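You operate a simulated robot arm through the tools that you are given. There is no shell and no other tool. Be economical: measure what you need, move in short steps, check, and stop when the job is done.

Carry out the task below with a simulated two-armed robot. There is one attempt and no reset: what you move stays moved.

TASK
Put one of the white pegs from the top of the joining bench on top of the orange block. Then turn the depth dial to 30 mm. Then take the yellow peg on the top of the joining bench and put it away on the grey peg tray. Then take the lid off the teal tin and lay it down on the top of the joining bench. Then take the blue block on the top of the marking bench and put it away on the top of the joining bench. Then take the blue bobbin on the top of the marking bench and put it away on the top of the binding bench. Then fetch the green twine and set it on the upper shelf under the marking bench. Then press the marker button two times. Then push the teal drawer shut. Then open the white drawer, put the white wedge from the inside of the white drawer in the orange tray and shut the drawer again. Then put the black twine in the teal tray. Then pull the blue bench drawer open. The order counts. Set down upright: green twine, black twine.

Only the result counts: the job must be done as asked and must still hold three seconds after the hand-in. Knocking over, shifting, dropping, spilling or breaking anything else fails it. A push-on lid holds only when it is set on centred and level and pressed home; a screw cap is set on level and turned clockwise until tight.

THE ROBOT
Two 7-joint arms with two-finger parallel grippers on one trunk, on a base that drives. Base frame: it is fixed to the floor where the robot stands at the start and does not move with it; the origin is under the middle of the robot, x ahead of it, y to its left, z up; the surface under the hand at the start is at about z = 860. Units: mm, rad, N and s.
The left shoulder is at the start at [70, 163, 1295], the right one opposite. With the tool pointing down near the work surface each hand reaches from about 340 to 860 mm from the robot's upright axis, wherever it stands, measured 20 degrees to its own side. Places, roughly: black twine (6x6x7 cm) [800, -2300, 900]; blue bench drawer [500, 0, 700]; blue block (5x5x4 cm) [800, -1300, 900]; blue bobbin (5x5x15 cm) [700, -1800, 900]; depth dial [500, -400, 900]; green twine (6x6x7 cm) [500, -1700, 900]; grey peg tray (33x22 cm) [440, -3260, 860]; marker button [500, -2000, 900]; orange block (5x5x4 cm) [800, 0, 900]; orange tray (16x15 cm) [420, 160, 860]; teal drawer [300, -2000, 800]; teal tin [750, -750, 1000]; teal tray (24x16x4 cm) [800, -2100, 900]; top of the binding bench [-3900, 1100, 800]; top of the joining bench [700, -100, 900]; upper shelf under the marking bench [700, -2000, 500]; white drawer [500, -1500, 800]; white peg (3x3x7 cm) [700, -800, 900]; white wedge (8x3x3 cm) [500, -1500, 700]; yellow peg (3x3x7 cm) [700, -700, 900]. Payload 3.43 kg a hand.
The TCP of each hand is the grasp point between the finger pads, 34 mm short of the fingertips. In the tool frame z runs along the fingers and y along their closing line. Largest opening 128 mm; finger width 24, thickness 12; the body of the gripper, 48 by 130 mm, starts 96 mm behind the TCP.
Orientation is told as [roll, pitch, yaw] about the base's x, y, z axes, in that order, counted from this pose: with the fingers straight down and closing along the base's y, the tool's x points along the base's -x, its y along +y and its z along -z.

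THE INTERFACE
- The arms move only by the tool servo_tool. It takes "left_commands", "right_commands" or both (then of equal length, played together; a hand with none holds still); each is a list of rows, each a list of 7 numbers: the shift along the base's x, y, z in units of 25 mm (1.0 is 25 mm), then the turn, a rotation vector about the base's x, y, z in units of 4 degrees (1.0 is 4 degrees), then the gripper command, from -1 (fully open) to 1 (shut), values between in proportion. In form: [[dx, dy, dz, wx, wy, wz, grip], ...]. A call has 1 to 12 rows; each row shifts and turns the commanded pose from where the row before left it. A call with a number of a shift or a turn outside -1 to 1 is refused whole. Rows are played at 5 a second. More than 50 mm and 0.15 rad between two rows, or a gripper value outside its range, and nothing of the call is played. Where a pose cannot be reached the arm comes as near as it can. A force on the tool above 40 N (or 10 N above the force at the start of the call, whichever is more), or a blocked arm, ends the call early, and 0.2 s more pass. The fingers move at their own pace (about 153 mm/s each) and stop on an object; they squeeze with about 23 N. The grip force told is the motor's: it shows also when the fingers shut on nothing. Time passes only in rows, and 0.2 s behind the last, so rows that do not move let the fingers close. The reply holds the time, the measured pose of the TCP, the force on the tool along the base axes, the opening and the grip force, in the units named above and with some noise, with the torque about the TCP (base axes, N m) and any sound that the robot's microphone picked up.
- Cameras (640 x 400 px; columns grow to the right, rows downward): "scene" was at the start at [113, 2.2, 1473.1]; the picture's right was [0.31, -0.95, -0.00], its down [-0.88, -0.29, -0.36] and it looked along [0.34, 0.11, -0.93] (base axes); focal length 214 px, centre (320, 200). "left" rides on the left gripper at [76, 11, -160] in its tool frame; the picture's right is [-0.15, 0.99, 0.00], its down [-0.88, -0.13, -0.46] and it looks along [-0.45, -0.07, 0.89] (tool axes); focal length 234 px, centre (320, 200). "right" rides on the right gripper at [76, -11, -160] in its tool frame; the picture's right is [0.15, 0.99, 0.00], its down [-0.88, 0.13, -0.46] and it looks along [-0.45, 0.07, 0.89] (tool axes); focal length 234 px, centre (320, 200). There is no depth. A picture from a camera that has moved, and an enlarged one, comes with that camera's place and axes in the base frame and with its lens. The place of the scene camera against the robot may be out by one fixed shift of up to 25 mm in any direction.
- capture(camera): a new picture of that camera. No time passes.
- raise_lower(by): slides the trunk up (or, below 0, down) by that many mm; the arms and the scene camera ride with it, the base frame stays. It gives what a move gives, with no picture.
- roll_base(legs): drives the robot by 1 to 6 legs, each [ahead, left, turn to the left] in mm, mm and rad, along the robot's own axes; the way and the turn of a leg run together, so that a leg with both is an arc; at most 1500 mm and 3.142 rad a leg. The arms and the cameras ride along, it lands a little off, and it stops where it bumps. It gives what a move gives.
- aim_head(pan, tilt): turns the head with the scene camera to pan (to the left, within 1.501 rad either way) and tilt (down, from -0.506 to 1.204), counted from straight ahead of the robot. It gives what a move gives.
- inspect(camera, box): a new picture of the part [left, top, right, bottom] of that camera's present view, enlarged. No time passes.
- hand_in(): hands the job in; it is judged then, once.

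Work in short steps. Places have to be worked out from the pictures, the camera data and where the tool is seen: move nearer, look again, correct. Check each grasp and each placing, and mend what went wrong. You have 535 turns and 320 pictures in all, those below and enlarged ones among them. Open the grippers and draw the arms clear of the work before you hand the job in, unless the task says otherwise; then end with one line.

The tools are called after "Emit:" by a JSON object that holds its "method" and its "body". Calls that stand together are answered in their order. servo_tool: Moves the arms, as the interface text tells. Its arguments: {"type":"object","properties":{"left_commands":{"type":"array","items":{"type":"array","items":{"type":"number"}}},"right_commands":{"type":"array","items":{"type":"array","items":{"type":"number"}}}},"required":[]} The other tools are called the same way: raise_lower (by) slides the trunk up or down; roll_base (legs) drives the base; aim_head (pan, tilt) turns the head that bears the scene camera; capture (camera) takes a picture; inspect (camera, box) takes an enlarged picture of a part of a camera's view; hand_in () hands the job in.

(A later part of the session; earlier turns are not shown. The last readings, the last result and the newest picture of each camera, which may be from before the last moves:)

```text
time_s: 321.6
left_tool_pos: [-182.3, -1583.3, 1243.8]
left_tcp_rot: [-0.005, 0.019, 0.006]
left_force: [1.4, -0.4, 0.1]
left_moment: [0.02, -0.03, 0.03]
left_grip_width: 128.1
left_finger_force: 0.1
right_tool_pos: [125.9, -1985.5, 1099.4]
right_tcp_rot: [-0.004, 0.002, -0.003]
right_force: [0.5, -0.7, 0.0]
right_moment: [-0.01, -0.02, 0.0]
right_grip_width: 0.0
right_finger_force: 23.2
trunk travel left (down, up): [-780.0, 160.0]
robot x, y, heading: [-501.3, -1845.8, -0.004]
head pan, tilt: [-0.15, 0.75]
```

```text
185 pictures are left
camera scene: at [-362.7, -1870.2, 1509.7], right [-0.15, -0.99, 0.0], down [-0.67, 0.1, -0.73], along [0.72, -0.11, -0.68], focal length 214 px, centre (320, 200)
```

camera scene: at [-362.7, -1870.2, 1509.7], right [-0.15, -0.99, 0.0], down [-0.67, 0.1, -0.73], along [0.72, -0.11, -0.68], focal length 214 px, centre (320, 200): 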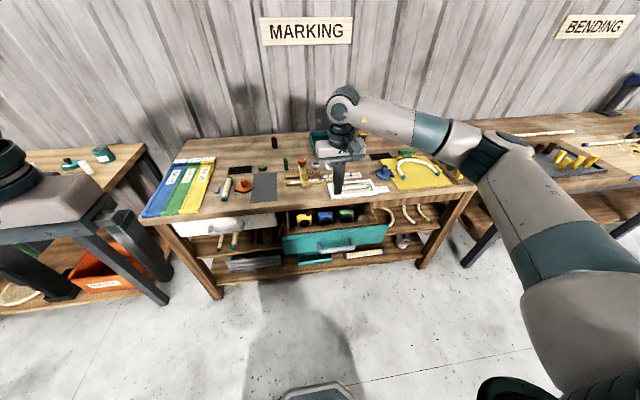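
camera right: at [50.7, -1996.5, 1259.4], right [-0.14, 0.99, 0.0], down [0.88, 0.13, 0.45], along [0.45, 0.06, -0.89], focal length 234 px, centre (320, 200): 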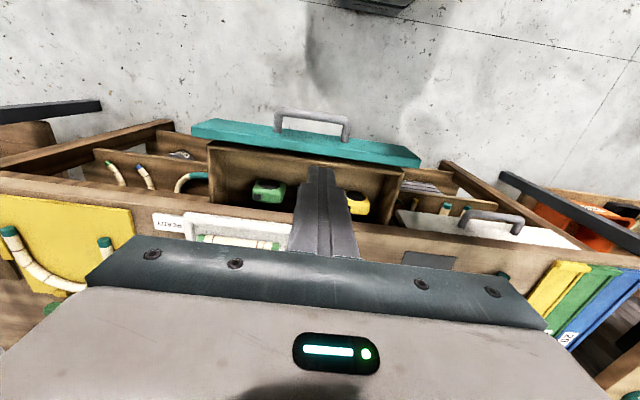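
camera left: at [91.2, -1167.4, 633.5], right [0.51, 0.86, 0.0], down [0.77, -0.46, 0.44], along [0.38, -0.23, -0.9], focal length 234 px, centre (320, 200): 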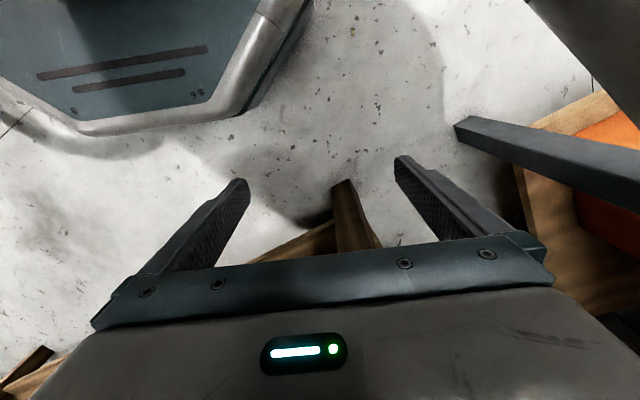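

Face of the drawer at x≈160 (z 705–835), handle bar near x≈105, z≈755. Lower the closed fingers to just above the handle, in front of the face.

Emit:
{"method": "servo_tool", "body": {"right_commands": [[-0.4, -0.6, -1, 0, 0, 0, 1], [0, 0, -1, 0, 0, 0, 1], [0, 0, -1, 0, 0, 0, 1], [0, 0, -1, 0, 0, 0, 1], [0, 0, -1, 0, 0, 0, 1], [0, 0, -1, 0, 0, 0, 1], [0, 0, -1, 0, 0, 0, 1], [0, 0, -1, 0, 0, 0, 1], [0, 0, -1, 0, 0, 0, 1]]}}

Emit:
{"method": "capture", "body": {"camera": "right"}}

Emit:
{"method": "inspect", "body": {"camera": "scene", "box": [240, 150, 440, 280]}}

```text
time_s: 323.6
left_tool_pos: [-182.2, -1583.6, 1241.5]
left_tcp_rot: [-0.002, 0.02, 0.009]
left_force: [0.3, 1.4, 0.4]
left_moment: [-0.02, 0.01, -0.04]
left_grip_width: 128.2
left_finger_force: 0.1
right_tool_pos: [115.9, -2001.6, 874.2]
right_tcp_rot: [-0.005, -0.001, -0.003]
right_force: [0.9, 0.2, -0.3]
right_moment: [0.02, 0.04, 0.0]
right_grip_width: 0.0
right_finger_force: 23.1
trunk travel left (down, up): [-780.0, 160.0]
robot x, y, heading: [-503.1, -1842.3, -0.002]
head pan, tilt: [-0.15, 0.75]
```

```text
184 pictures are left
camera right: at [40.0, -2011.5, 1034.2], right [-0.14, 0.99, -0.01], down [0.88, 0.13, 0.45], along [0.45, 0.06, -0.89], focal length 234 px, centre (320, 200)
```

right: 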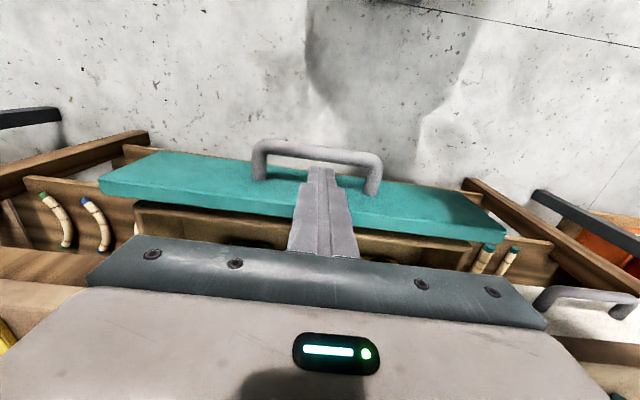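

```text
3.08 times, centred on (340, 215) of scene
camera zoom: at [-363.2, -1870.4, 1509.8], right [-0.15, -0.99, 0.0], down [-0.67, 0.1, -0.73], along [0.72, -0.11, -0.68], focal length 660 px, centre (258, 154)
```

zoom: 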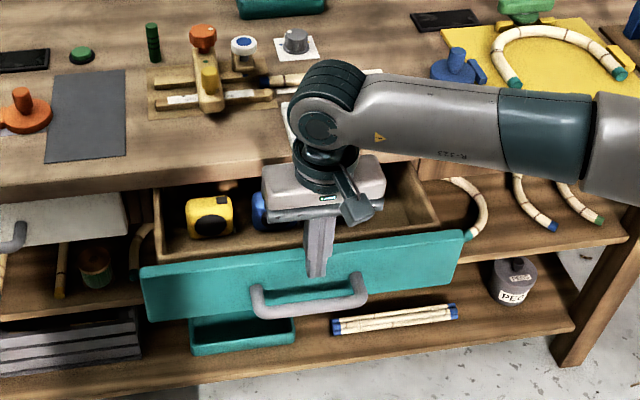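

Fingers are in front of the face and above the handle. Lower 57 mm more, then push forward.

Emit:
{"method": "servo_tool", "body": {"right_commands": [[0, 0, -1, 0, 0, 0, 1], [0, 0, -1, 0, 0, 0, 1], [0, 0, -0.3, 0, 0, 0, 1], [1, 0, 0, 0, 0, 0, 1], [0.6, 0, 0, 0, 0, 0, 1]]}}

Emit:
{"method": "capture", "body": {"camera": "right"}}

```text
time_s: 324.8
left_tool_pos: [-183.6, -1583.3, 1243.3]
left_tcp_rot: [-0.003, 0.018, 0.008]
left_force: [0.7, 0.7, -0.3]
left_moment: [-0.02, -0.01, 0.03]
left_grip_width: 128.1
left_finger_force: 0.1
right_tool_pos: [155.3, -2003.1, 816.8]
right_tcp_rot: [-0.006, 0.001, -0.003]
right_force: [-0.1, -0.5, -0.3]
right_moment: [0.0, -0.02, 0.0]
right_grip_width: 0.0
right_finger_force: 23.0
trunk travel left (down, up): [-780.0, 160.0]
robot x, y, heading: [-505.5, -1840.8, 0.0]
head pan, tilt: [-0.15, 0.75]
```

```text
182 pictures are left
camera right: at [80.7, -2011.7, 977.2], right [-0.14, 0.99, -0.01], down [0.88, 0.13, 0.46], along [0.45, 0.06, -0.89], focal length 234 px, centre (320, 200)
```

right: 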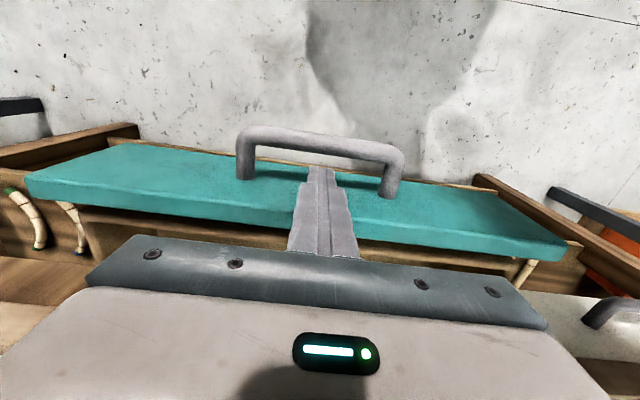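

Emit:
{"method": "servo_tool", "body": {"right_commands": [[1, 0, 0, 0, 0, 0, 1], [1, 0, 0, 0, 0, 0, 1], [1, 0, 0, 0, 0, 0, 1]]}}

Emit:
{"method": "capture", "body": {"camera": "scene"}}

```text
time_s: 325.6
left_tool_pos: [-182.8, -1583.3, 1243.7]
left_tcp_rot: [-0.002, 0.019, 0.005]
left_force: [-0.4, 0.8, 0.1]
left_moment: [0.0, 0.04, -0.02]
left_grip_width: 128.0
left_finger_force: 0.0
right_tool_pos: [230.8, -2001.0, 816.7]
right_tcp_rot: [-0.005, -0.002, -0.003]
right_force: [-0.5, 0.0, -0.1]
right_moment: [-0.01, 0.02, -0.01]
right_grip_width: 0.0
right_finger_force: 22.6
trunk travel left (down, up): [-780.0, 160.0]
robot x, y, heading: [-504.7, -1841.9, -0.005]
head pan, tilt: [-0.15, 0.75]
```

```text
181 pictures are left
camera scene: at [-363.3, -1869.3, 1509.8], right [-0.15, -0.99, 0.0], down [-0.67, 0.1, -0.73], along [0.72, -0.11, -0.68], focal length 214 px, centre (320, 200)
```

scene: 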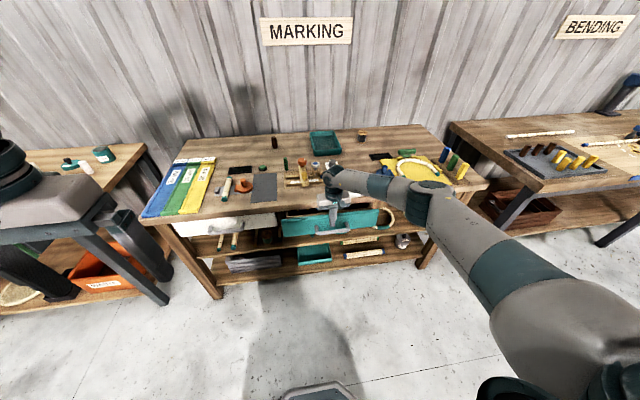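

The drawer moves in easily. Continue until it stops.

Emit:
{"method": "servo_tool", "body": {"right_commands": [[1, 0, 0, 0, 0, 0, 1], [0.6, 0, 0, 0, 0, 0, 1], [0.4, 0, 0, 0, 0, 0, 1], [0.3, 0, 0, 0, 0, 0, 1]]}}

Emit:
{"method": "capture", "body": {"camera": "right"}}

```text
time_s: 326.6
left_tool_pos: [-182.7, -1582.1, 1243.2]
left_tcp_rot: [-0.004, 0.017, 0.007]
left_force: [-0.1, -1.1, -0.2]
left_moment: [-0.02, 0.02, 0.0]
left_grip_width: 128.3
left_finger_force: 0.0
right_tool_pos: [287.1, -2002.0, 817.0]
right_tcp_rot: [-0.009, 0.0, -0.002]
right_force: [-1.2, 0.0, -0.4]
right_moment: [0.0, -0.01, 0.0]
right_grip_width: 0.0
right_finger_force: 23.5
trunk travel left (down, up): [-780.0, 160.0]
robot x, y, heading: [-504.5, -1838.8, -0.002]
head pan, tilt: [-0.15, 0.75]
```

```text
180 pictures are left
camera right: at [212.0, -2011.2, 977.2], right [-0.14, 0.99, -0.01], down [0.88, 0.13, 0.46], along [0.45, 0.06, -0.89], focal length 234 px, centre (320, 200)
```

right: 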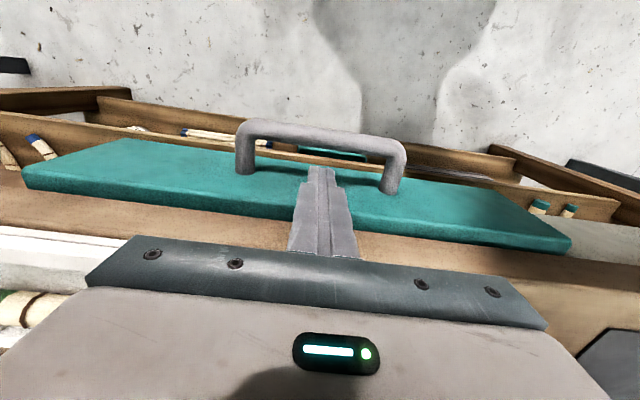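

Emit:
{"method": "servo_tool", "body": {"right_commands": [[0.3, 0, 0, 0, 0, 0, 1], [0.3, 0, 0, 0, 0, 0, 1], [0.3, 0, 0, 0, 0, 0, 1]]}}

Emit:
{"method": "capture", "body": {"camera": "right"}}

```text
time_s: 327.4
left_tool_pos: [-184.1, -1584.9, 1242.7]
left_tcp_rot: [-0.004, 0.018, 0.008]
left_force: [1.1, 0.0, 0.3]
left_moment: [0.04, 0.01, -0.01]
left_grip_width: 128.0
left_finger_force: 0.2
right_tool_pos: [286.7, -2004.1, 818.1]
right_tcp_rot: [-0.005, -0.002, -0.002]
right_force: [-0.4, 0.8, -0.6]
right_moment: [0.03, 0.0, -0.02]
right_grip_width: 0.1
right_finger_force: 22.6
right hand out of reach, approached as far as the arm can: row 1, 2, 3
trunk travel left (down, up): [-780.0, 160.0]
robot x, y, heading: [-504.3, -1840.4, -0.004]
head pan, tilt: [-0.15, 0.75]
```

```text
179 pictures are left
camera right: at [212.1, -2014.1, 977.9], right [-0.14, 0.99, 0.0], down [0.88, 0.13, 0.46], along [0.45, 0.06, -0.89], focal length 234 px, centre (320, 200)
```

right: 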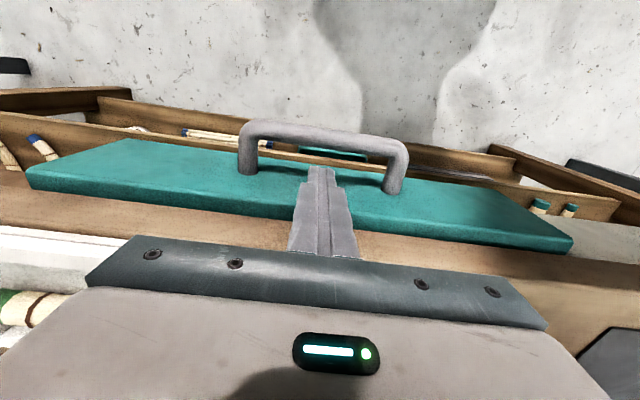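

Arm at its limit: pull the hand back 50 mm, roll 70 forward, then push on.

Emit:
{"method": "servo_tool", "body": {"right_commands": [[-1, 0, 0, 0, 0, 0, 1], [-1, 0, 0, 0, 0, 0, 1], [-1, 0, 0, 0, 0, 0, 1], [-0.5, 0, 0, 0, 0, 0, 1]]}}

Emit:
{"method": "roll_base", "body": {"legs": [[75, 0, 0]]}}

Emit:
{"method": "servo_tool", "body": {"right_commands": [[0.5, 0, 0, 0, 0, 0, 1], [0.3, 0, 0, 0, 0, 0, 1], [0.3, 0, 0, 0, 0, 0, 1], [0.3, 0, 0, 0, 0, 0, 1]]}}

```text
time_s: 328.4
left_tool_pos: [-184.7, -1584.5, 1243.1]
left_tcp_rot: [-0.003, 0.02, 0.007]
left_force: [-0.2, 0.8, 0.6]
left_moment: [0.03, 0.02, -0.01]
left_grip_width: 128.1
left_finger_force: 0.1
right_tool_pos: [198.5, -2005.7, 818.2]
right_tcp_rot: [-0.005, 0.001, -0.004]
right_force: [0.0, -0.1, 0.3]
right_moment: [0.04, 0.02, -0.01]
right_grip_width: 0.0
right_finger_force: 23.2
trunk travel left (down, up): [-780.0, 160.0]
robot x, y, heading: [-503.3, -1845.1, -0.001]
head pan, tilt: [-0.15, 0.75]
```

```text
time_s: 329.4
left_tool_pos: [-111.9, -1583.4, 1243.4]
left_tcp_rot: [-0.004, 0.017, 0.008]
left_force: [-0.1, 0.4, 0.4]
left_moment: [-0.02, -0.05, -0.01]
left_grip_width: 128.0
left_finger_force: 0.1
right_tool_pos: [272.4, -2003.5, 819.4]
right_tcp_rot: [-0.007, -0.002, -0.004]
right_force: [-0.7, -0.3, -0.4]
right_moment: [-0.01, -0.01, 0.01]
right_grip_width: 0.1
right_finger_force: 23.5
trunk travel left (down, up): [-780.0, 160.0]
robot x, y, heading: [-433.3, -1842.0, -0.004]
head pan, tilt: [-0.15, 0.75]
```

```text
time_s: 330.5
left_tool_pos: [-113.5, -1584.5, 1243.1]
left_tcp_rot: [-0.005, 0.014, 0.004]
left_force: [0.2, -0.9, -0.1]
left_moment: [-0.01, 0.08, 0.01]
left_grip_width: 127.8
left_finger_force: 0.2
right_tool_pos: [296.5, -2003.7, 816.6]
right_tcp_rot: [-0.008, 0.014, -0.002]
right_force: [-25.2, -1.0, 12.3]
right_moment: [0.11, -1.22, 0.23]
right_grip_width: 0.0
right_finger_force: 22.6
trunk travel left (down, up): [-780.0, 160.0]
robot x, y, heading: [-436.0, -1843.8, -0.001]
head pan, tilt: [-0.15, 0.75]
stopped in row 4 (right hand): the force on the tool passed its limit at 44 N (the readings are from after the stop); the commanded pose is now the measured one
```

Firm stop. Retract the hand and check whether the drawer is flush like the white one.

Emit:
{"method": "servo_tool", "body": {"right_commands": [[-1, 0, 0, 0, 0, 0, 1], [-1, 0, 0, 0, 0, 0, 1], [-1, 0, 0, 0, 0, 0, 1], [-1, 0, 0, 0, 0, 0, 1], [-1, 0, 0, 0, 0, 0, 1], [-1, 0, 0, 0, 0, 0, 1]]}}

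Emit:
{"method": "aim_head", "body": {"pan": -0.05, "tilt": 0.85}}

Emit:
{"method": "inspect", "body": {"camera": "scene", "box": [180, 120, 480, 310]}}

Emit:
{"method": "capture", "body": {"camera": "right"}}

```text
time_s: 331.9
left_tool_pos: [-110.1, -1584.2, 1244.3]
left_tcp_rot: [-0.004, 0.016, 0.006]
left_force: [0.6, 0.6, -0.4]
left_moment: [0.02, -0.01, -0.01]
left_grip_width: 128.1
left_finger_force: 0.0
right_tool_pos: [151.8, -2003.8, 816.3]
right_tcp_rot: [-0.007, 0.011, 0.0]
right_force: [-0.2, 0.1, 0.3]
right_moment: [0.0, -0.01, 0.01]
right_grip_width: 0.2
right_finger_force: 23.3
trunk travel left (down, up): [-780.0, 160.0]
robot x, y, heading: [-432.3, -1843.5, -0.002]
head pan, tilt: [-0.15, 0.75]
```

```text
time_s: 332.6
left_tool_pos: [-110.9, -1584.7, 1243.3]
left_tcp_rot: [-0.003, 0.019, 0.005]
left_force: [-0.4, 0.7, -0.4]
left_moment: [0.01, 0.0, 0.01]
left_grip_width: 127.9
left_finger_force: 0.0
right_tool_pos: [152.9, -2004.8, 816.0]
right_tcp_rot: [-0.007, 0.012, -0.001]
right_force: [-0.5, -0.5, -0.7]
right_moment: [0.02, -0.04, 0.0]
right_grip_width: 0.0
right_finger_force: 22.6
trunk travel left (down, up): [-780.0, 160.0]
robot x, y, heading: [-435.0, -1844.5, -0.004]
head pan, tilt: [-0.051, 0.85]
```

```text
2.11 times, centred on (330, 215) of scene
camera zoom: at [-294.7, -1862.2, 1501.8], right [-0.05, -1.0, 0.0], down [-0.75, 0.04, -0.66], along [0.66, -0.04, -0.75], focal length 452 px, centre (299, 168)
```

zoom: 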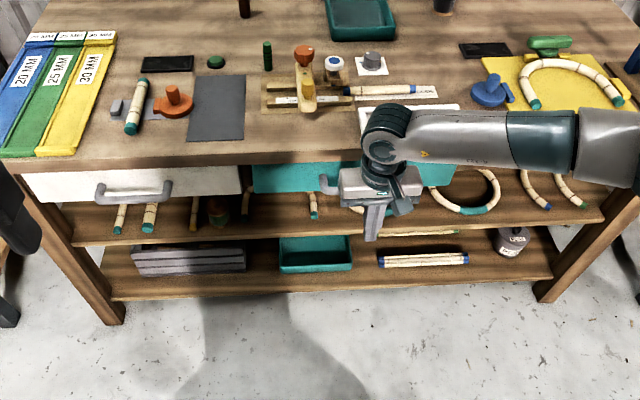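

```text
177 pictures are left
camera right: at [79.3, -2013.8, 976.2], right [-0.14, 0.99, 0.0], down [0.89, 0.13, 0.44], along [0.44, 0.06, -0.9], focal length 234 px, centre (320, 200)
```

right: 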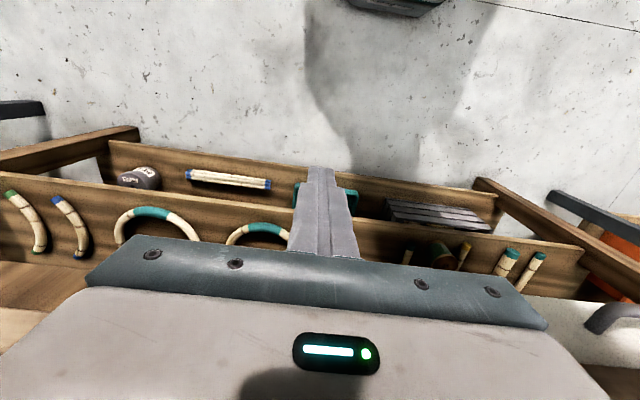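

Emit:
{"method": "inspect", "body": {"camera": "scene", "box": [220, 180, 420, 240]}}

```text
3.20 times, centred on (320, 210) of scene
camera zoom: at [-294.7, -1862.2, 1501.8], right [-0.05, -1.0, 0.0], down [-0.75, 0.04, -0.66], along [0.66, -0.04, -0.75], focal length 686 px, centre (320, 168)
```

zoom: 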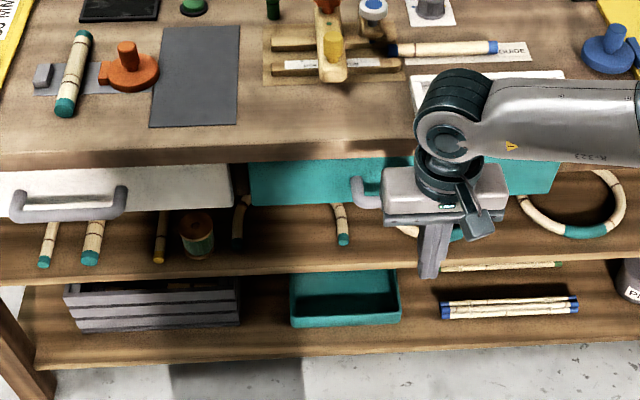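

It looks flush, but my fingers may have met the bench edge first; I'll confirm by pushing lower, on the handle.

Emit:
{"method": "servo_tool", "body": {"right_commands": [[0, 0, -1, 0, -0.17, 0, 1], [0, 0, -0.9, 0, 0, 0, 1], [1, 0, 0, 0, 0, 0, 1], [1, 0, 0, 0, 0, 0, 1], [0.7, 0, 0, 0, 0, 0, 1], [0.3, 0, 0, 0, 0, 0, 1], [0.3, 0, 0, 0, 0, 0, 1], [0.3, 0, 0, 0, 0, 0, 1]]}}

Emit:
{"method": "capture", "body": {"camera": "right"}}

```text
time_s: 334.4
left_tool_pos: [-111.1, -1583.0, 1242.2]
left_tcp_rot: [-0.003, 0.019, 0.005]
left_force: [0.5, -0.4, -0.4]
left_moment: [0.01, 0.01, 0.02]
left_grip_width: 128.0
left_finger_force: 0.0
right_tool_pos: [242.2, -2003.9, 767.5]
right_tcp_rot: [-0.007, -0.001, -0.001]
right_force: [0.1, -0.1, -0.6]
right_moment: [-0.06, 0.0, 0.01]
right_grip_width: 0.3
right_finger_force: 23.2
trunk travel left (down, up): [-780.0, 160.0]
robot x, y, heading: [-433.0, -1842.2, 0.0]
head pan, tilt: [-0.051, 0.85]
```

```text
175 pictures are left
camera right: at [167.1, -2013.9, 928.2], right [-0.15, 0.99, -0.01], down [0.88, 0.13, 0.45], along [0.45, 0.06, -0.89], focal length 234 px, centre (320, 200)
```

right: 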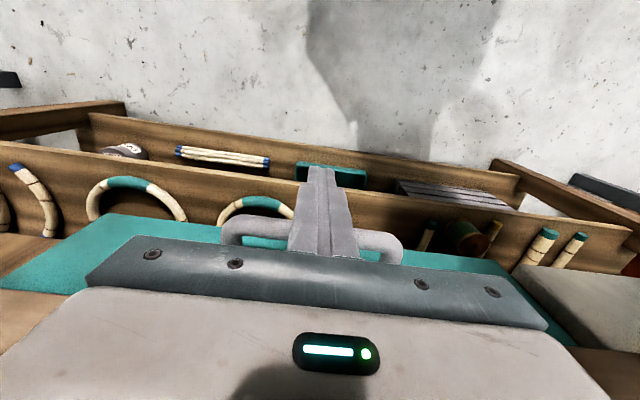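

Emit:
{"method": "servo_tool", "body": {"right_commands": [[0.25, 0, 0, 0, 0, 0, 1], [0.25, 0, 0, 0, 0, 0, 1], [0.25, 0, 0, 0, 0, 0, 1], [0.25, 0, 0, 0, 0, 0, 1]]}}

```text
time_s: 335.4
left_tool_pos: [-114.3, -1584.0, 1243.2]
left_tcp_rot: [-0.005, 0.015, 0.004]
left_force: [0.2, 0.4, -1.0]
left_moment: [0.0, 0.05, -0.01]
left_grip_width: 127.9
left_finger_force: 0.1
right_tool_pos: [260.5, -2003.5, 765.8]
right_tcp_rot: [-0.007, 0.006, -0.003]
right_force: [-28.5, -1.8, 4.3]
right_moment: [0.25, -0.01, -0.02]
right_grip_width: 0.2
right_finger_force: 23.0
trunk travel left (down, up): [-780.0, 160.0]
robot x, y, heading: [-434.8, -1842.7, -0.002]
head pan, tilt: [-0.051, 0.85]
```

The drawer meets a firm stop at the handle: it is shut. Retract; next the white drawer. I'll grip its handle with the hand horizontal, so first I withdraw and set up.

Emit:
{"method": "servo_tool", "body": {"right_commands": [[-1, 0, 0, 0, 0, 0, 1], [-1, 0, 0, 0, 0, 0, 1], [-1, 0, 0, 0, 0, 0, 1], [-1, 0, 0, 0, 0, 0, 1], [-1, 0, 1, 0, 0, 0, 0], [-1, 0, 1, 0, 0, 0, 0], [-0.5, 0, 1, 0, 0, 0, 0], [0, 0, 1, 0, 0, 0, 0], [0, 0, 1, 0, 0, 0, 0], [0, 0, 1, 0, 0, 0, 0], [0, 0, 1, 0, 0, 0, 0], [0, 0, 1, 0, 0, 0, 0]]}}

Emit:
{"method": "roll_base", "body": {"legs": [[-50, 390, 0.002]]}}

Emit:
{"method": "raise_lower", "body": {"by": -300}}

Emit:
{"method": "capture", "body": {"camera": "scene"}}

```text
time_s: 338.0
left_tool_pos: [-111.1, -1583.2, 1243.8]
left_tcp_rot: [-0.004, 0.018, 0.004]
left_force: [0.2, -0.6, 0.1]
left_moment: [0.02, 0.03, -0.01]
left_grip_width: 128.2
left_finger_force: 0.0
right_tool_pos: [103.6, -2004.3, 967.9]
right_tcp_rot: [-0.007, 0.001, -0.001]
right_force: [0.4, 0.1, 0.7]
right_moment: [-0.02, 0.02, 0.0]
right_grip_width: 64.0
right_finger_force: 0.0
trunk travel left (down, up): [-780.0, 160.0]
robot x, y, heading: [-435.4, -1842.6, -0.0]
head pan, tilt: [-0.051, 0.85]
```

```text
time_s: 340.4
left_tool_pos: [-158.2, -1201.6, 1243.2]
left_tcp_rot: [-0.003, 0.019, 0.002]
left_force: [-0.2, -0.3, -0.8]
left_moment: [0.01, 0.0, 0.01]
left_grip_width: 128.1
left_finger_force: 0.0
right_tool_pos: [55.2, -1622.3, 967.2]
right_tcp_rot: [-0.007, -0.001, -0.003]
right_force: [0.5, -1.1, -0.7]
right_moment: [0.01, 0.02, 0.0]
right_grip_width: 64.0
right_finger_force: 0.1
trunk travel left (down, up): [-780.0, 160.0]
robot x, y, heading: [-481.7, -1457.5, -0.004]
head pan, tilt: [-0.051, 0.85]
```

```text
time_s: 343.4
left_tool_pos: [-157.6, -1201.9, 944.2]
left_tcp_rot: [-0.004, 0.016, 0.002]
left_force: [-0.2, -0.1, -0.4]
left_moment: [0.01, 0.01, 0.0]
left_grip_width: 128.0
left_finger_force: 0.1
right_tool_pos: [55.5, -1622.0, 667.1]
right_tcp_rot: [-0.009, 0.0, -0.003]
right_force: [0.1, 0.3, -0.6]
right_moment: [0.01, 0.01, -0.01]
right_grip_width: 63.8
right_finger_force: 0.1
trunk travel left (down, up): [-480.0, 460.0]
robot x, y, heading: [-481.3, -1456.9, -0.007]
head pan, tilt: [-0.051, 0.85]
```

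```text
174 pictures are left
camera scene: at [-343.3, -1478.5, 1201.9], right [-0.05, -1.0, 0.0], down [-0.75, 0.04, -0.66], along [0.66, -0.04, -0.75], focal length 214 px, centre (320, 200)
```

scene: 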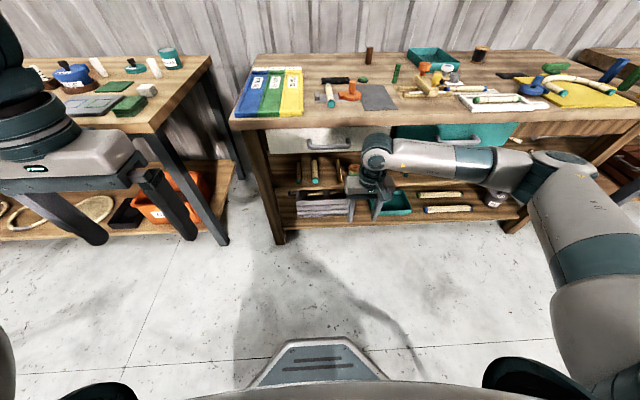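

Rotate the right hand to point forward with the closing line vertical (combined rotation).

Emit:
{"method": "servo_tool", "body": {"right_commands": [[0, 0, 0, 1, -1, -1, 0], [0, 0, 0, 1, -1, -1, 0], [0, 0, 0, 1, -1, -1, 0], [0, 0, 0, 1, -1, -1, 0], [0, 0, 0, 1, -1, -1, 0], [0, 0, 0, 1, -1, -1, 0], [0, 0, 0, 1, -1, -1, 0], [0, 0, 0, 1, -1, -1, 0]]}}

```text
time_s: 345.2
left_tool_pos: [-158.1, -1199.8, 943.7]
left_tcp_rot: [-0.004, 0.017, 0.004]
left_force: [-0.1, -0.6, 0.2]
left_moment: [0.01, -0.03, -0.03]
left_grip_width: 128.0
left_finger_force: 0.0
right_tool_pos: [56.0, -1621.9, 667.7]
right_tcp_rot: [0.713, -0.335, -0.722]
right_force: [0.0, 0.6, 1.2]
right_moment: [0.01, 0.0, 0.0]
right_grip_width: 64.1
right_finger_force: 0.1
trunk travel left (down, up): [-480.0, 460.0]
robot x, y, heading: [-485.3, -1459.4, -0.005]
head pan, tilt: [-0.051, 0.85]
```

Emit:
{"method": "servo_tool", "body": {"right_commands": [[0, 0, 0, 1, -1, -1, 0], [0, 0, 0, 1, -1, -1, 0], [0, 0, 0, 1, -1, -1, 0], [0, 0, 0, 1, -1, -1, 0], [0, 0, 0, 1, -1, -1, 0], [0, 0, 0, 1, -1, -1, 0], [0, 0, 0, 1, -1, -1, 0], [0, 0, 0, 1, -1, -1, 0], [0, 0, 0, 1, -1, -1, 0], [0, 0, 0, 0.32, -0.32, -0.32, 0]]}}

Emit:
{"method": "capture", "body": {"camera": "right"}}

Emit:
{"method": "capture", "body": {"camera": "scene"}}

```text
time_s: 347.5
left_tool_pos: [-158.1, -1199.9, 942.7]
left_tcp_rot: [-0.004, 0.019, 0.005]
left_force: [-0.6, -0.2, 0.6]
left_moment: [-0.03, -0.03, 0.01]
left_grip_width: 127.7
left_finger_force: 0.0
right_tool_pos: [64.8, -1649.2, 676.8]
right_tcp_rot: [1.598, -0.131, -1.54]
right_force: [0.7, 0.3, -0.1]
right_moment: [-0.04, 0.04, 0.0]
right_grip_width: 63.9
right_finger_force: 0.0
trunk travel left (down, up): [-480.0, 460.0]
robot x, y, heading: [-480.6, -1456.6, -0.004]
head pan, tilt: [-0.051, 0.85]
stopped in row 10 (right hand): the arm was blocked; the commanded pose is now the measured one
```

```text
173 pictures are left
camera right: at [-94.6, -1581.8, 652.1], right [-0.04, 0.27, 0.96], down [-0.43, -0.87, 0.23], along [0.9, -0.41, 0.15], focal length 234 px, centre (320, 200)
```

right: 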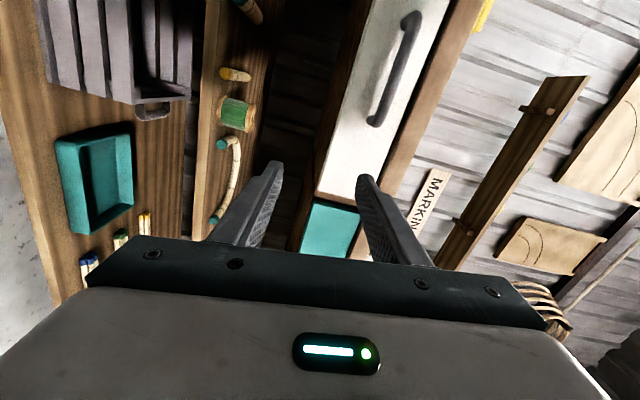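

```text
172 pictures are left
camera scene: at [-341.9, -1478.3, 1202.0], right [-0.05, -1.0, 0.0], down [-0.75, 0.04, -0.66], along [0.66, -0.04, -0.75], focal length 214 px, centre (320, 200)
```

scene: 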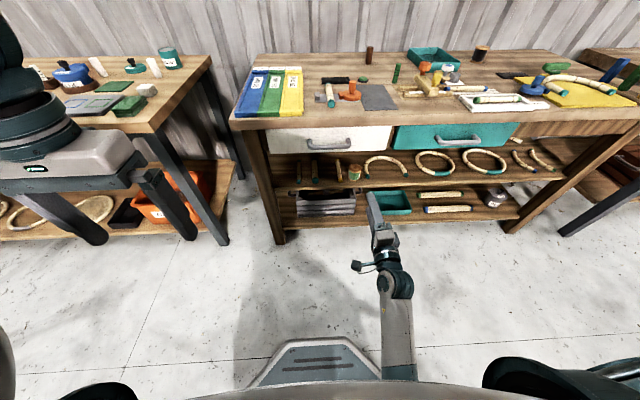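

The hand now points forward with a vertical closing line (within 7°). Handle spans y -1467…-1599 at z≈757, x≈275. I align y with the base and z with the arm.

Emit:
{"method": "roll_base", "body": {"legs": [[0, 116, 0.004]]}}

Emit:
{"method": "servo_tool", "body": {"right_commands": [[0, 0, 0.8, 0, 0, 0, 0], [0, 0, 0.8, 0, 0, 0, 0], [0, 0, 0.8, 0, 0, 0, 0], [0, 0, 0.8, 0, 0, 0, 0]]}}

Emit:
{"method": "capture", "body": {"camera": "right"}}

```text
time_s: 348.7
left_tool_pos: [-157.2, -1082.7, 940.4]
left_tcp_rot: [-0.004, 0.021, 0.008]
left_force: [-0.2, 0.2, 1.0]
left_moment: [0.01, -0.01, -0.02]
left_grip_width: 128.0
left_finger_force: 0.0
right_tool_pos: [68.1, -1531.5, 674.8]
right_tcp_rot: [1.593, -0.131, -1.534]
right_force: [-0.2, 0.0, 0.6]
right_moment: [0.02, 0.04, 0.02]
right_grip_width: 64.0
right_finger_force: 0.0
trunk travel left (down, up): [-480.0, 460.0]
robot x, y, heading: [-480.5, -1341.0, 0.006]
head pan, tilt: [-0.051, 0.85]
```

```text
time_s: 349.7
left_tool_pos: [-159.4, -1082.9, 943.4]
left_tcp_rot: [-0.003, 0.018, 0.009]
left_force: [-0.3, 0.1, 0.7]
left_moment: [0.02, 0.01, 0.01]
left_grip_width: 128.0
left_finger_force: 0.0
right_tool_pos: [61.0, -1548.8, 745.0]
right_tcp_rot: [1.575, -0.246, -1.506]
right_force: [0.7, -0.1, 0.2]
right_moment: [0.03, -0.01, 0.03]
right_grip_width: 64.2
right_finger_force: 0.0
trunk travel left (down, up): [-480.0, 460.0]
robot x, y, heading: [-485.1, -1342.4, 0.003]
head pan, tilt: [-0.051, 0.85]
```

```text
171 pictures are left
camera right: at [-102.3, -1488.2, 715.0], right [-0.03, 0.38, 0.92], down [-0.4, -0.85, 0.34], along [0.92, -0.36, 0.18], focal length 234 px, centre (320, 200)
```

right: 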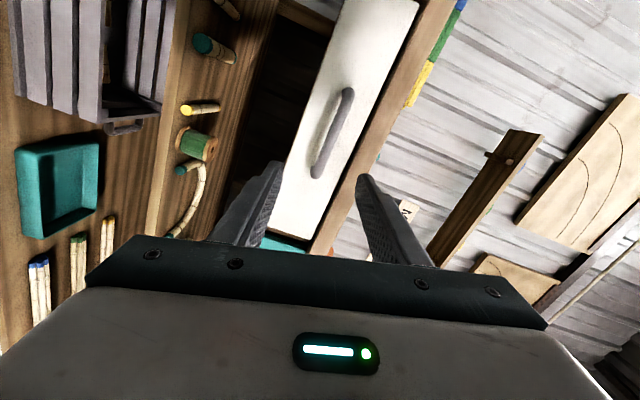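

The roll drifts near a limit; I lower the hand again, correct the roll, and use the trunk for height.

Emit:
{"method": "servo_tool", "body": {"right_commands": [[0.3, 0.2, -1, 0.6, 0, 0, 0], [0, 0.2, -1, 0.6, 0, 0, 0], [0, 0.2, -1, 0.6, 0, 0, 0], [0, 0, -0.6, 0.6, 0, 0, 0], [0, 0, 0, 0.6, 0, 0, 0], [0, 0, 0, 0.5, 0, 0, 0]]}}

Emit:
{"method": "capture", "body": {"camera": "right"}}

```text
time_s: 351.1
left_tool_pos: [-159.9, -1083.5, 943.6]
left_tcp_rot: [-0.003, 0.017, 0.008]
left_force: [-0.8, -0.3, -0.8]
left_moment: [-0.01, -0.03, 0.0]
left_grip_width: 127.9
left_finger_force: 0.1
right_tool_pos: [78.0, -1532.1, 668.9]
right_tcp_rot: [1.619, 0.044, -1.518]
right_force: [0.5, -1.2, 0.2]
right_moment: [-0.02, 0.0, -0.02]
right_grip_width: 64.0
right_finger_force: 0.1
trunk travel left (down, up): [-480.0, 460.0]
robot x, y, heading: [-480.8, -1343.1, -0.001]
head pan, tilt: [-0.051, 0.85]
```

```text
170 pictures are left
camera right: at [-84.1, -1463.6, 654.6], right [-0.05, 0.1, 0.99], down [-0.41, -0.91, 0.07], along [0.91, -0.41, 0.09], focal length 234 px, centre (320, 200)
```

right: 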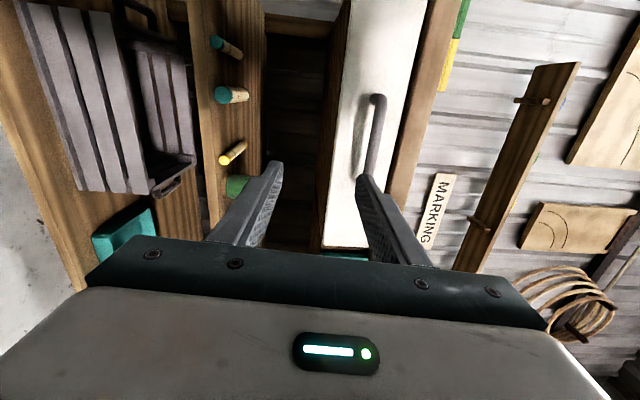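

Emit:
{"method": "raise_lower", "body": {"by": 88}}

Emit:
{"method": "capture", "body": {"camera": "right"}}

```text
time_s: 352.4
left_tool_pos: [-159.9, -1082.2, 1031.3]
left_tcp_rot: [-0.002, 0.019, 0.008]
left_force: [-0.8, -0.5, -0.1]
left_moment: [-0.01, -0.02, -0.03]
left_grip_width: 127.6
left_finger_force: 0.0
right_tool_pos: [75.9, -1531.7, 755.5]
right_tcp_rot: [1.615, 0.046, -1.519]
right_force: [-0.7, -0.2, 0.0]
right_moment: [0.01, -0.02, 0.0]
right_grip_width: 63.9
right_finger_force: 0.1
trunk travel left (down, up): [-568.0, 372.0]
robot x, y, heading: [-477.8, -1344.8, 0.0]
head pan, tilt: [-0.051, 0.85]
```

```text
169 pictures are left
camera right: at [-85.8, -1463.0, 740.9], right [-0.05, 0.1, 0.99], down [-0.41, -0.91, 0.07], along [0.91, -0.41, 0.08], focal length 234 px, centre (320, 200)
```

right: 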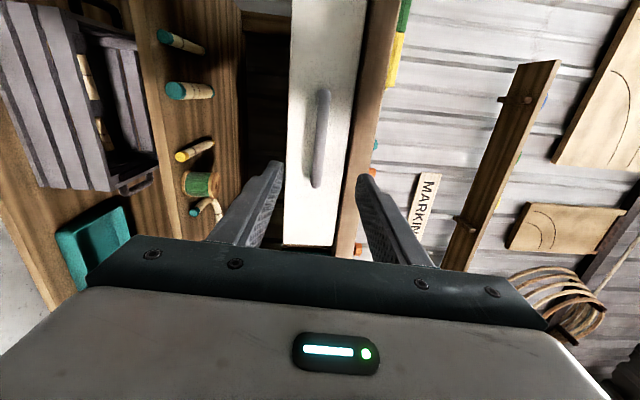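

Aligned with the handle (z≈760). Drive forward 185 so that the fingers straddle the bar.

Emit:
{"method": "roll_base", "body": {"legs": [[180, 4, 0]]}}

Emit:
{"method": "capture", "body": {"camera": "right"}}

Emit:
{"method": "aim_head", "body": {"pan": -0.35, "tilt": 0.75}}

Emit:
{"method": "inspect", "body": {"camera": "scene", "box": [180, 120, 460, 290]}}

```text
time_s: 353.9
left_tool_pos: [22.6, -1079.5, 1031.2]
left_tcp_rot: [-0.004, 0.019, 0.007]
left_force: [-0.4, -0.2, -0.7]
left_moment: [0.03, 0.03, -0.01]
left_grip_width: 128.1
left_finger_force: 0.1
right_tool_pos: [255.9, -1527.9, 753.1]
right_tcp_rot: [1.607, 0.046, -1.519]
right_force: [-0.5, 0.2, 0.8]
right_moment: [0.0, -0.04, 0.01]
right_grip_width: 64.2
right_finger_force: 0.1
trunk travel left (down, up): [-568.0, 372.0]
robot x, y, heading: [-297.3, -1336.4, 0.002]
head pan, tilt: [-0.051, 0.85]
```

```text
168 pictures are left
camera right: at [93.5, -1459.5, 739.3], right [-0.04, 0.1, 0.99], down [-0.41, -0.91, 0.07], along [0.91, -0.41, 0.08], focal length 234 px, centre (320, 200)
```

right: 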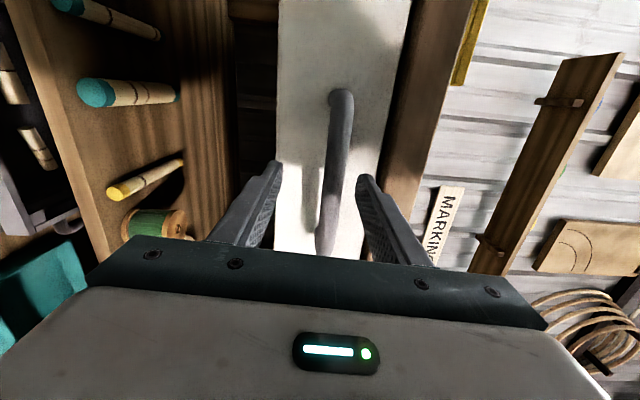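

```text
time_s: 354.7
left_tool_pos: [22.1, -1079.4, 1031.4]
left_tcp_rot: [-0.002, 0.018, 0.007]
left_force: [0.2, -0.5, 0.1]
left_moment: [0.01, -0.01, 0.0]
left_grip_width: 128.0
left_finger_force: 0.0
right_tool_pos: [254.8, -1529.1, 752.6]
right_tcp_rot: [1.609, 0.043, -1.518]
right_force: [-0.1, 0.2, 0.2]
right_moment: [0.01, -0.02, -0.01]
right_grip_width: 64.1
right_finger_force: 0.1
trunk travel left (down, up): [-568.0, 372.0]
robot x, y, heading: [-301.2, -1339.5, -0.006]
head pan, tilt: [-0.351, 0.75]
```

```text
2.29 times, centred on (320, 205) of scene
camera zoom: at [-162.7, -1382.9, 1297.8], right [-0.34, -0.94, 0.0], down [-0.64, 0.23, -0.73], along [0.69, -0.25, -0.68], focal length 490 px, centre (320, 189)
```

zoom: 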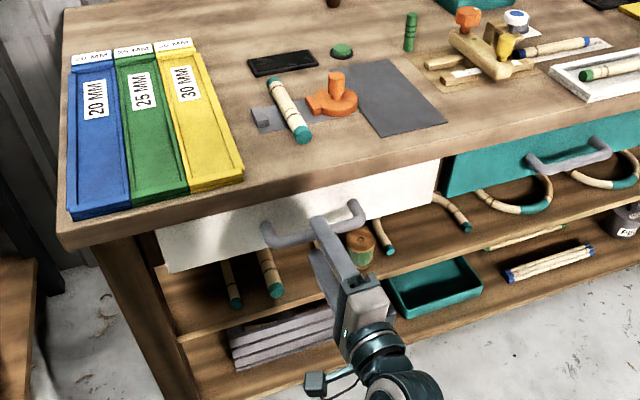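

Handle is about 10 mm above centre; raise the trunk 10 mm, then grip.

Emit:
{"method": "raise_lower", "body": {"by": 10}}

Emit:
{"method": "servo_tool", "body": {"right_commands": [[0.6, 0, 0, 0, 0, 0, 0], [0, 0, 0, 0, 0, 0, 0.5], [0, 0, 0, 0, 0, 0, 1], [0, 0, 0, 0, 0, 0, 1]]}}

Emit:
{"method": "capture", "body": {"camera": "right"}}

```text
time_s: 355.2
left_tool_pos: [22.5, -1079.2, 1042.1]
left_tcp_rot: [-0.002, 0.021, 0.007]
left_force: [1.3, 0.6, 0.3]
left_moment: [-0.01, 0.01, 0.02]
left_grip_width: 127.7
left_finger_force: 0.0
right_tool_pos: [254.1, -1528.7, 762.6]
right_tcp_rot: [1.608, 0.044, -1.517]
right_force: [-0.8, 0.1, 0.4]
right_moment: [-0.02, 0.01, -0.04]
right_grip_width: 64.2
right_finger_force: 0.0
trunk travel left (down, up): [-578.0, 362.0]
robot x, y, heading: [-300.6, -1342.7, -0.002]
head pan, tilt: [-0.351, 0.75]
```

```text
time_s: 356.2
left_tool_pos: [21.6, -1079.0, 1041.4]
left_tcp_rot: [-0.003, 0.016, 0.008]
left_force: [0.2, 0.5, 0.4]
left_moment: [0.03, -0.01, 0.03]
left_grip_width: 128.0
left_finger_force: 0.1
right_tool_pos: [270.6, -1528.1, 764.6]
right_tcp_rot: [1.611, 0.039, -1.518]
right_force: [-3.4, 1.7, 6.3]
right_moment: [-1.22, -0.11, -0.04]
right_grip_width: 18.5
right_finger_force: 45.4
trunk travel left (down, up): [-578.0, 362.0]
robot x, y, heading: [-302.6, -1338.4, 0.001]
head pan, tilt: [-0.351, 0.75]
```

```text
166 pictures are left
camera right: at [107.1, -1460.4, 750.1], right [-0.05, 0.11, 0.99], down [-0.41, -0.91, 0.08], along [0.91, -0.41, 0.09], focal length 234 px, centre (320, 200)
```

right: 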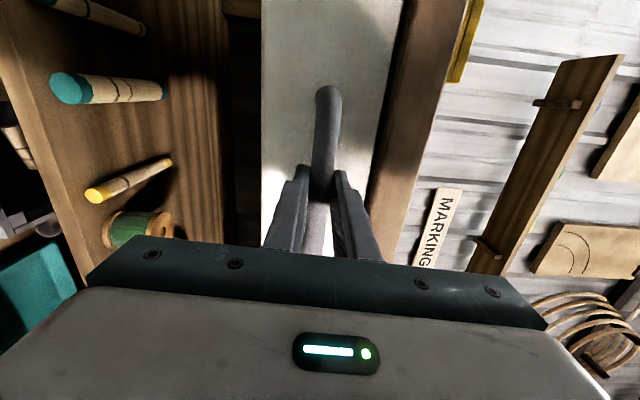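

Handle gripped (18.5 mm). Pull by driving the base straight back, 100 mm first.

Emit:
{"method": "roll_base", "body": {"legs": [[-100, 0, 0]]}}

Emit:
{"method": "capture", "body": {"camera": "right"}}

Emit:
{"method": "inspect", "body": {"camera": "scene", "box": [180, 120, 460, 290]}}

```text
time_s: 357.4
left_tool_pos: [-79.4, -1079.4, 1041.2]
left_tcp_rot: [-0.005, 0.018, 0.007]
left_force: [-0.5, 0.2, 0.7]
left_moment: [-0.01, -0.05, 0.03]
left_grip_width: 127.9
left_finger_force: 0.0
right_tool_pos: [168.3, -1527.9, 765.0]
right_tcp_rot: [1.611, 0.041, -1.519]
right_force: [0.6, 7.7, 0.3]
right_moment: [-0.97, -0.17, -0.82]
right_grip_width: 18.6
right_finger_force: 45.3
trunk travel left (down, up): [-578.0, 362.0]
robot x, y, heading: [-401.8, -1340.2, -0.006]
head pan, tilt: [-0.351, 0.75]
```

```text
165 pictures are left
camera right: at [7.2, -1460.4, 750.2], right [-0.05, 0.11, 0.99], down [-0.41, -0.91, 0.08], along [0.91, -0.41, 0.09], focal length 234 px, centre (320, 200)
```

right: 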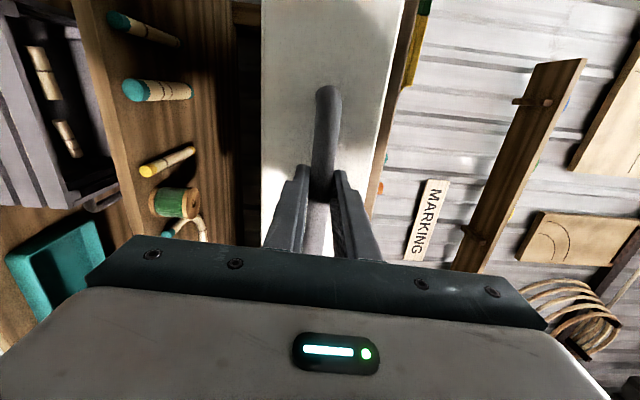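

```text
2.29 times, centred on (320, 205) of scene
camera zoom: at [-264.0, -1381.6, 1308.1], right [-0.35, -0.94, 0.0], down [-0.64, 0.23, -0.73], along [0.69, -0.25, -0.68], focal length 490 px, centre (320, 189)
```

zoom: 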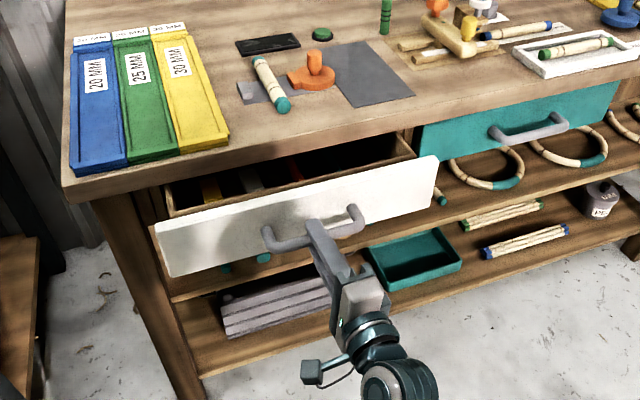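

Emit:
{"method": "roll_base", "body": {"legs": [[-90, 0, 0]]}}

Emit:
{"method": "inspect", "body": {"camera": "scene", "box": [180, 90, 460, 260]}}

```text
time_s: 358.5
left_tool_pos: [-169.6, -1077.8, 1042.2]
left_tcp_rot: [-0.003, 0.018, 0.005]
left_force: [0.6, 0.0, 0.4]
left_moment: [0.02, -0.07, 0.01]
left_grip_width: 128.0
left_finger_force: 0.1
right_tool_pos: [79.7, -1528.7, 763.9]
right_tcp_rot: [1.61, 0.038, -1.52]
right_force: [0.3, 8.6, 3.8]
right_moment: [-0.97, -0.17, -0.73]
right_grip_width: 18.6
right_finger_force: 45.0
trunk travel left (down, up): [-578.0, 362.0]
robot x, y, heading: [-489.0, -1340.1, -0.002]
head pan, tilt: [-0.351, 0.75]
```

```text
2.29 times, centred on (320, 175) of scene
camera zoom: at [-354.2, -1381.3, 1308.2], right [-0.35, -0.94, 0.0], down [-0.64, 0.24, -0.73], along [0.69, -0.25, -0.68], focal length 490 px, centre (320, 257)
```

zoom: 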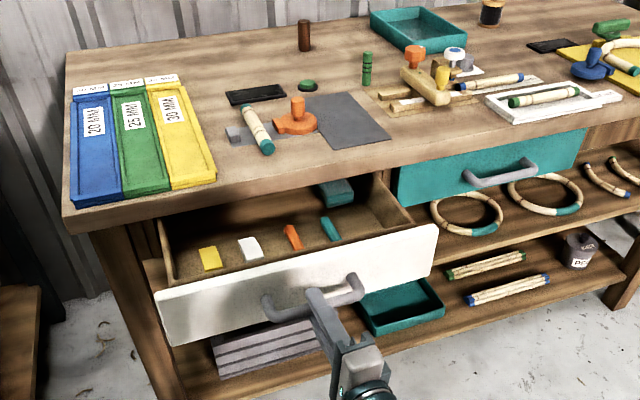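

The white wedge is visible, but near the bench edge. Pull about 60 mm more.

Emit:
{"method": "roll_base", "body": {"legs": [[-60, 0, 0]]}}

Emit:
{"method": "inspect", "body": {"camera": "scene", "box": [180, 90, 460, 260]}}

```text
time_s: 359.5
left_tool_pos: [-228.6, -1078.8, 1041.3]
left_tcp_rot: [-0.004, 0.018, 0.005]
left_force: [-1.0, 0.0, -0.2]
left_moment: [0.0, -0.03, -0.02]
left_grip_width: 128.1
left_finger_force: 0.1
right_tool_pos: [19.4, -1528.1, 764.6]
right_tcp_rot: [1.611, 0.039, -1.517]
right_force: [0.8, 8.3, 3.6]
right_moment: [-0.96, -0.19, -0.68]
right_grip_width: 18.5
right_finger_force: 45.0
trunk travel left (down, up): [-578.0, 362.0]
robot x, y, heading: [-551.3, -1340.6, 0.0]
head pan, tilt: [-0.351, 0.75]
```

```text
2.29 times, centred on (320, 175) of scene
camera zoom: at [-413.3, -1381.3, 1308.1], right [-0.35, -0.94, 0.0], down [-0.64, 0.24, -0.73], along [0.69, -0.25, -0.68], focal length 490 px, centre (320, 257)
```

zoom: 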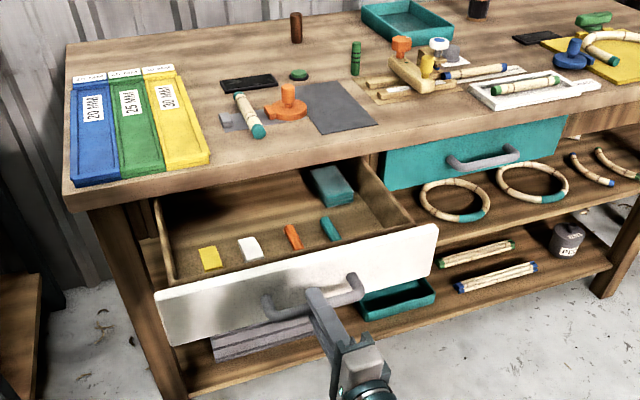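

The drawer is open 250 mm with the wedges in easy reach. Release the handle, back off, and return the right hand to vertical.

Emit:
{"method": "servo_tool", "body": {"right_commands": [[0, 0, 0, 0, 0, 0, 0.3], [0, 0, 0, 0, 0, 0, 0], [0, 0, 0, 0, 0, 0, 0]]}}

Emit:
{"method": "roll_base", "body": {"legs": [[-130, 0, 0]]}}

Emit:
{"method": "servo_tool", "body": {"right_commands": [[0, 0, 0, -1, 1, 1, 0], [0, 0, 0, -1, 1, 1, 0], [0, 0, 0, -1, 1, 1, 0], [0, 0, 0, -1, 1, 1, 0], [0, 0, 0, -1, 1, 1, 0], [0, 0, 0, -1, 1, 1, 0], [0, 0, 0, -1, 1, 1, 0], [0, 0, 0, -1, 1, 1, 0], [0, 0, 0, -1, 1, 1, 0]]}}

Emit:
{"method": "servo_tool", "body": {"right_commands": [[0, 0, 1, -1, 1, 1, 0], [0, 0, 1, -1, 1, 1, 0], [0, 0, 1, -1, 1, 1, 0], [0, 0, 1, -1, 1, 1, 0], [0, 0, 1, -1, 1, 1, 0], [0, 0, 1, -1, 1, 1, 0], [0, 0, 0, -1, 1, 1, 0], [0, 0, 0, -1, 1, 1, 0]]}}

```text
time_s: 360.3
left_tool_pos: [-226.9, -1079.6, 1040.8]
left_tcp_rot: [-0.004, 0.019, 0.006]
left_force: [0.1, 0.0, 0.2]
left_moment: [0.02, -0.02, 0.01]
left_grip_width: 127.7
left_finger_force: 0.0
right_tool_pos: [20.8, -1529.5, 762.4]
right_tcp_rot: [1.61, 0.041, -1.517]
right_force: [-0.2, 0.9, 0.7]
right_moment: [-0.02, -0.01, -0.01]
right_grip_width: 64.1
right_finger_force: 0.1
trunk travel left (down, up): [-578.0, 362.0]
robot x, y, heading: [-548.3, -1338.1, -0.003]
head pan, tilt: [-0.351, 0.75]
```

```text
time_s: 361.6
left_tool_pos: [-357.2, -1079.7, 1041.6]
left_tcp_rot: [-0.003, 0.018, 0.006]
left_force: [-0.1, 0.4, -0.2]
left_moment: [0.03, 0.01, -0.02]
left_grip_width: 127.7
left_finger_force: 0.0
right_tool_pos: [-108.5, -1528.5, 763.1]
right_tcp_rot: [1.611, 0.04, -1.52]
right_force: [-1.1, 0.1, -0.3]
right_moment: [0.02, -0.02, 0.0]
right_grip_width: 64.0
right_finger_force: 0.1
trunk travel left (down, up): [-578.0, 362.0]
robot x, y, heading: [-679.3, -1337.5, 0.003]
head pan, tilt: [-0.351, 0.75]
```

```text
time_s: 363.6
left_tool_pos: [-355.0, -1080.1, 1040.2]
left_tcp_rot: [-0.004, 0.019, 0.006]
left_force: [0.0, 0.7, 0.2]
left_moment: [-0.01, 0.02, 0.0]
left_grip_width: 127.9
left_finger_force: 0.1
right_tool_pos: [-108.3, -1529.0, 763.3]
right_tcp_rot: [0.783, -0.272, -0.741]
right_force: [-0.3, 0.2, -0.6]
right_moment: [0.03, 0.0, 0.0]
right_grip_width: 63.9
right_finger_force: 0.0
trunk travel left (down, up): [-578.0, 362.0]
robot x, y, heading: [-677.7, -1338.5, -0.004]
head pan, tilt: [-0.351, 0.75]
```

```text
time_s: 365.4
left_tool_pos: [-355.4, -1078.2, 1041.7]
left_tcp_rot: [-0.005, 0.019, 0.006]
left_force: [0.7, -0.2, 0.1]
left_moment: [0.0, 0.02, -0.05]
left_grip_width: 128.1
left_finger_force: 0.1
right_tool_pos: [-107.9, -1528.0, 913.3]
right_tcp_rot: [0.06, 0.033, -0.06]
right_force: [0.1, 0.3, -0.2]
right_moment: [0.0, 0.01, -0.01]
right_grip_width: 63.8
right_finger_force: 0.0
trunk travel left (down, up): [-578.0, 362.0]
robot x, y, heading: [-676.1, -1336.1, 0.001]
head pan, tilt: [-0.351, 0.75]
```

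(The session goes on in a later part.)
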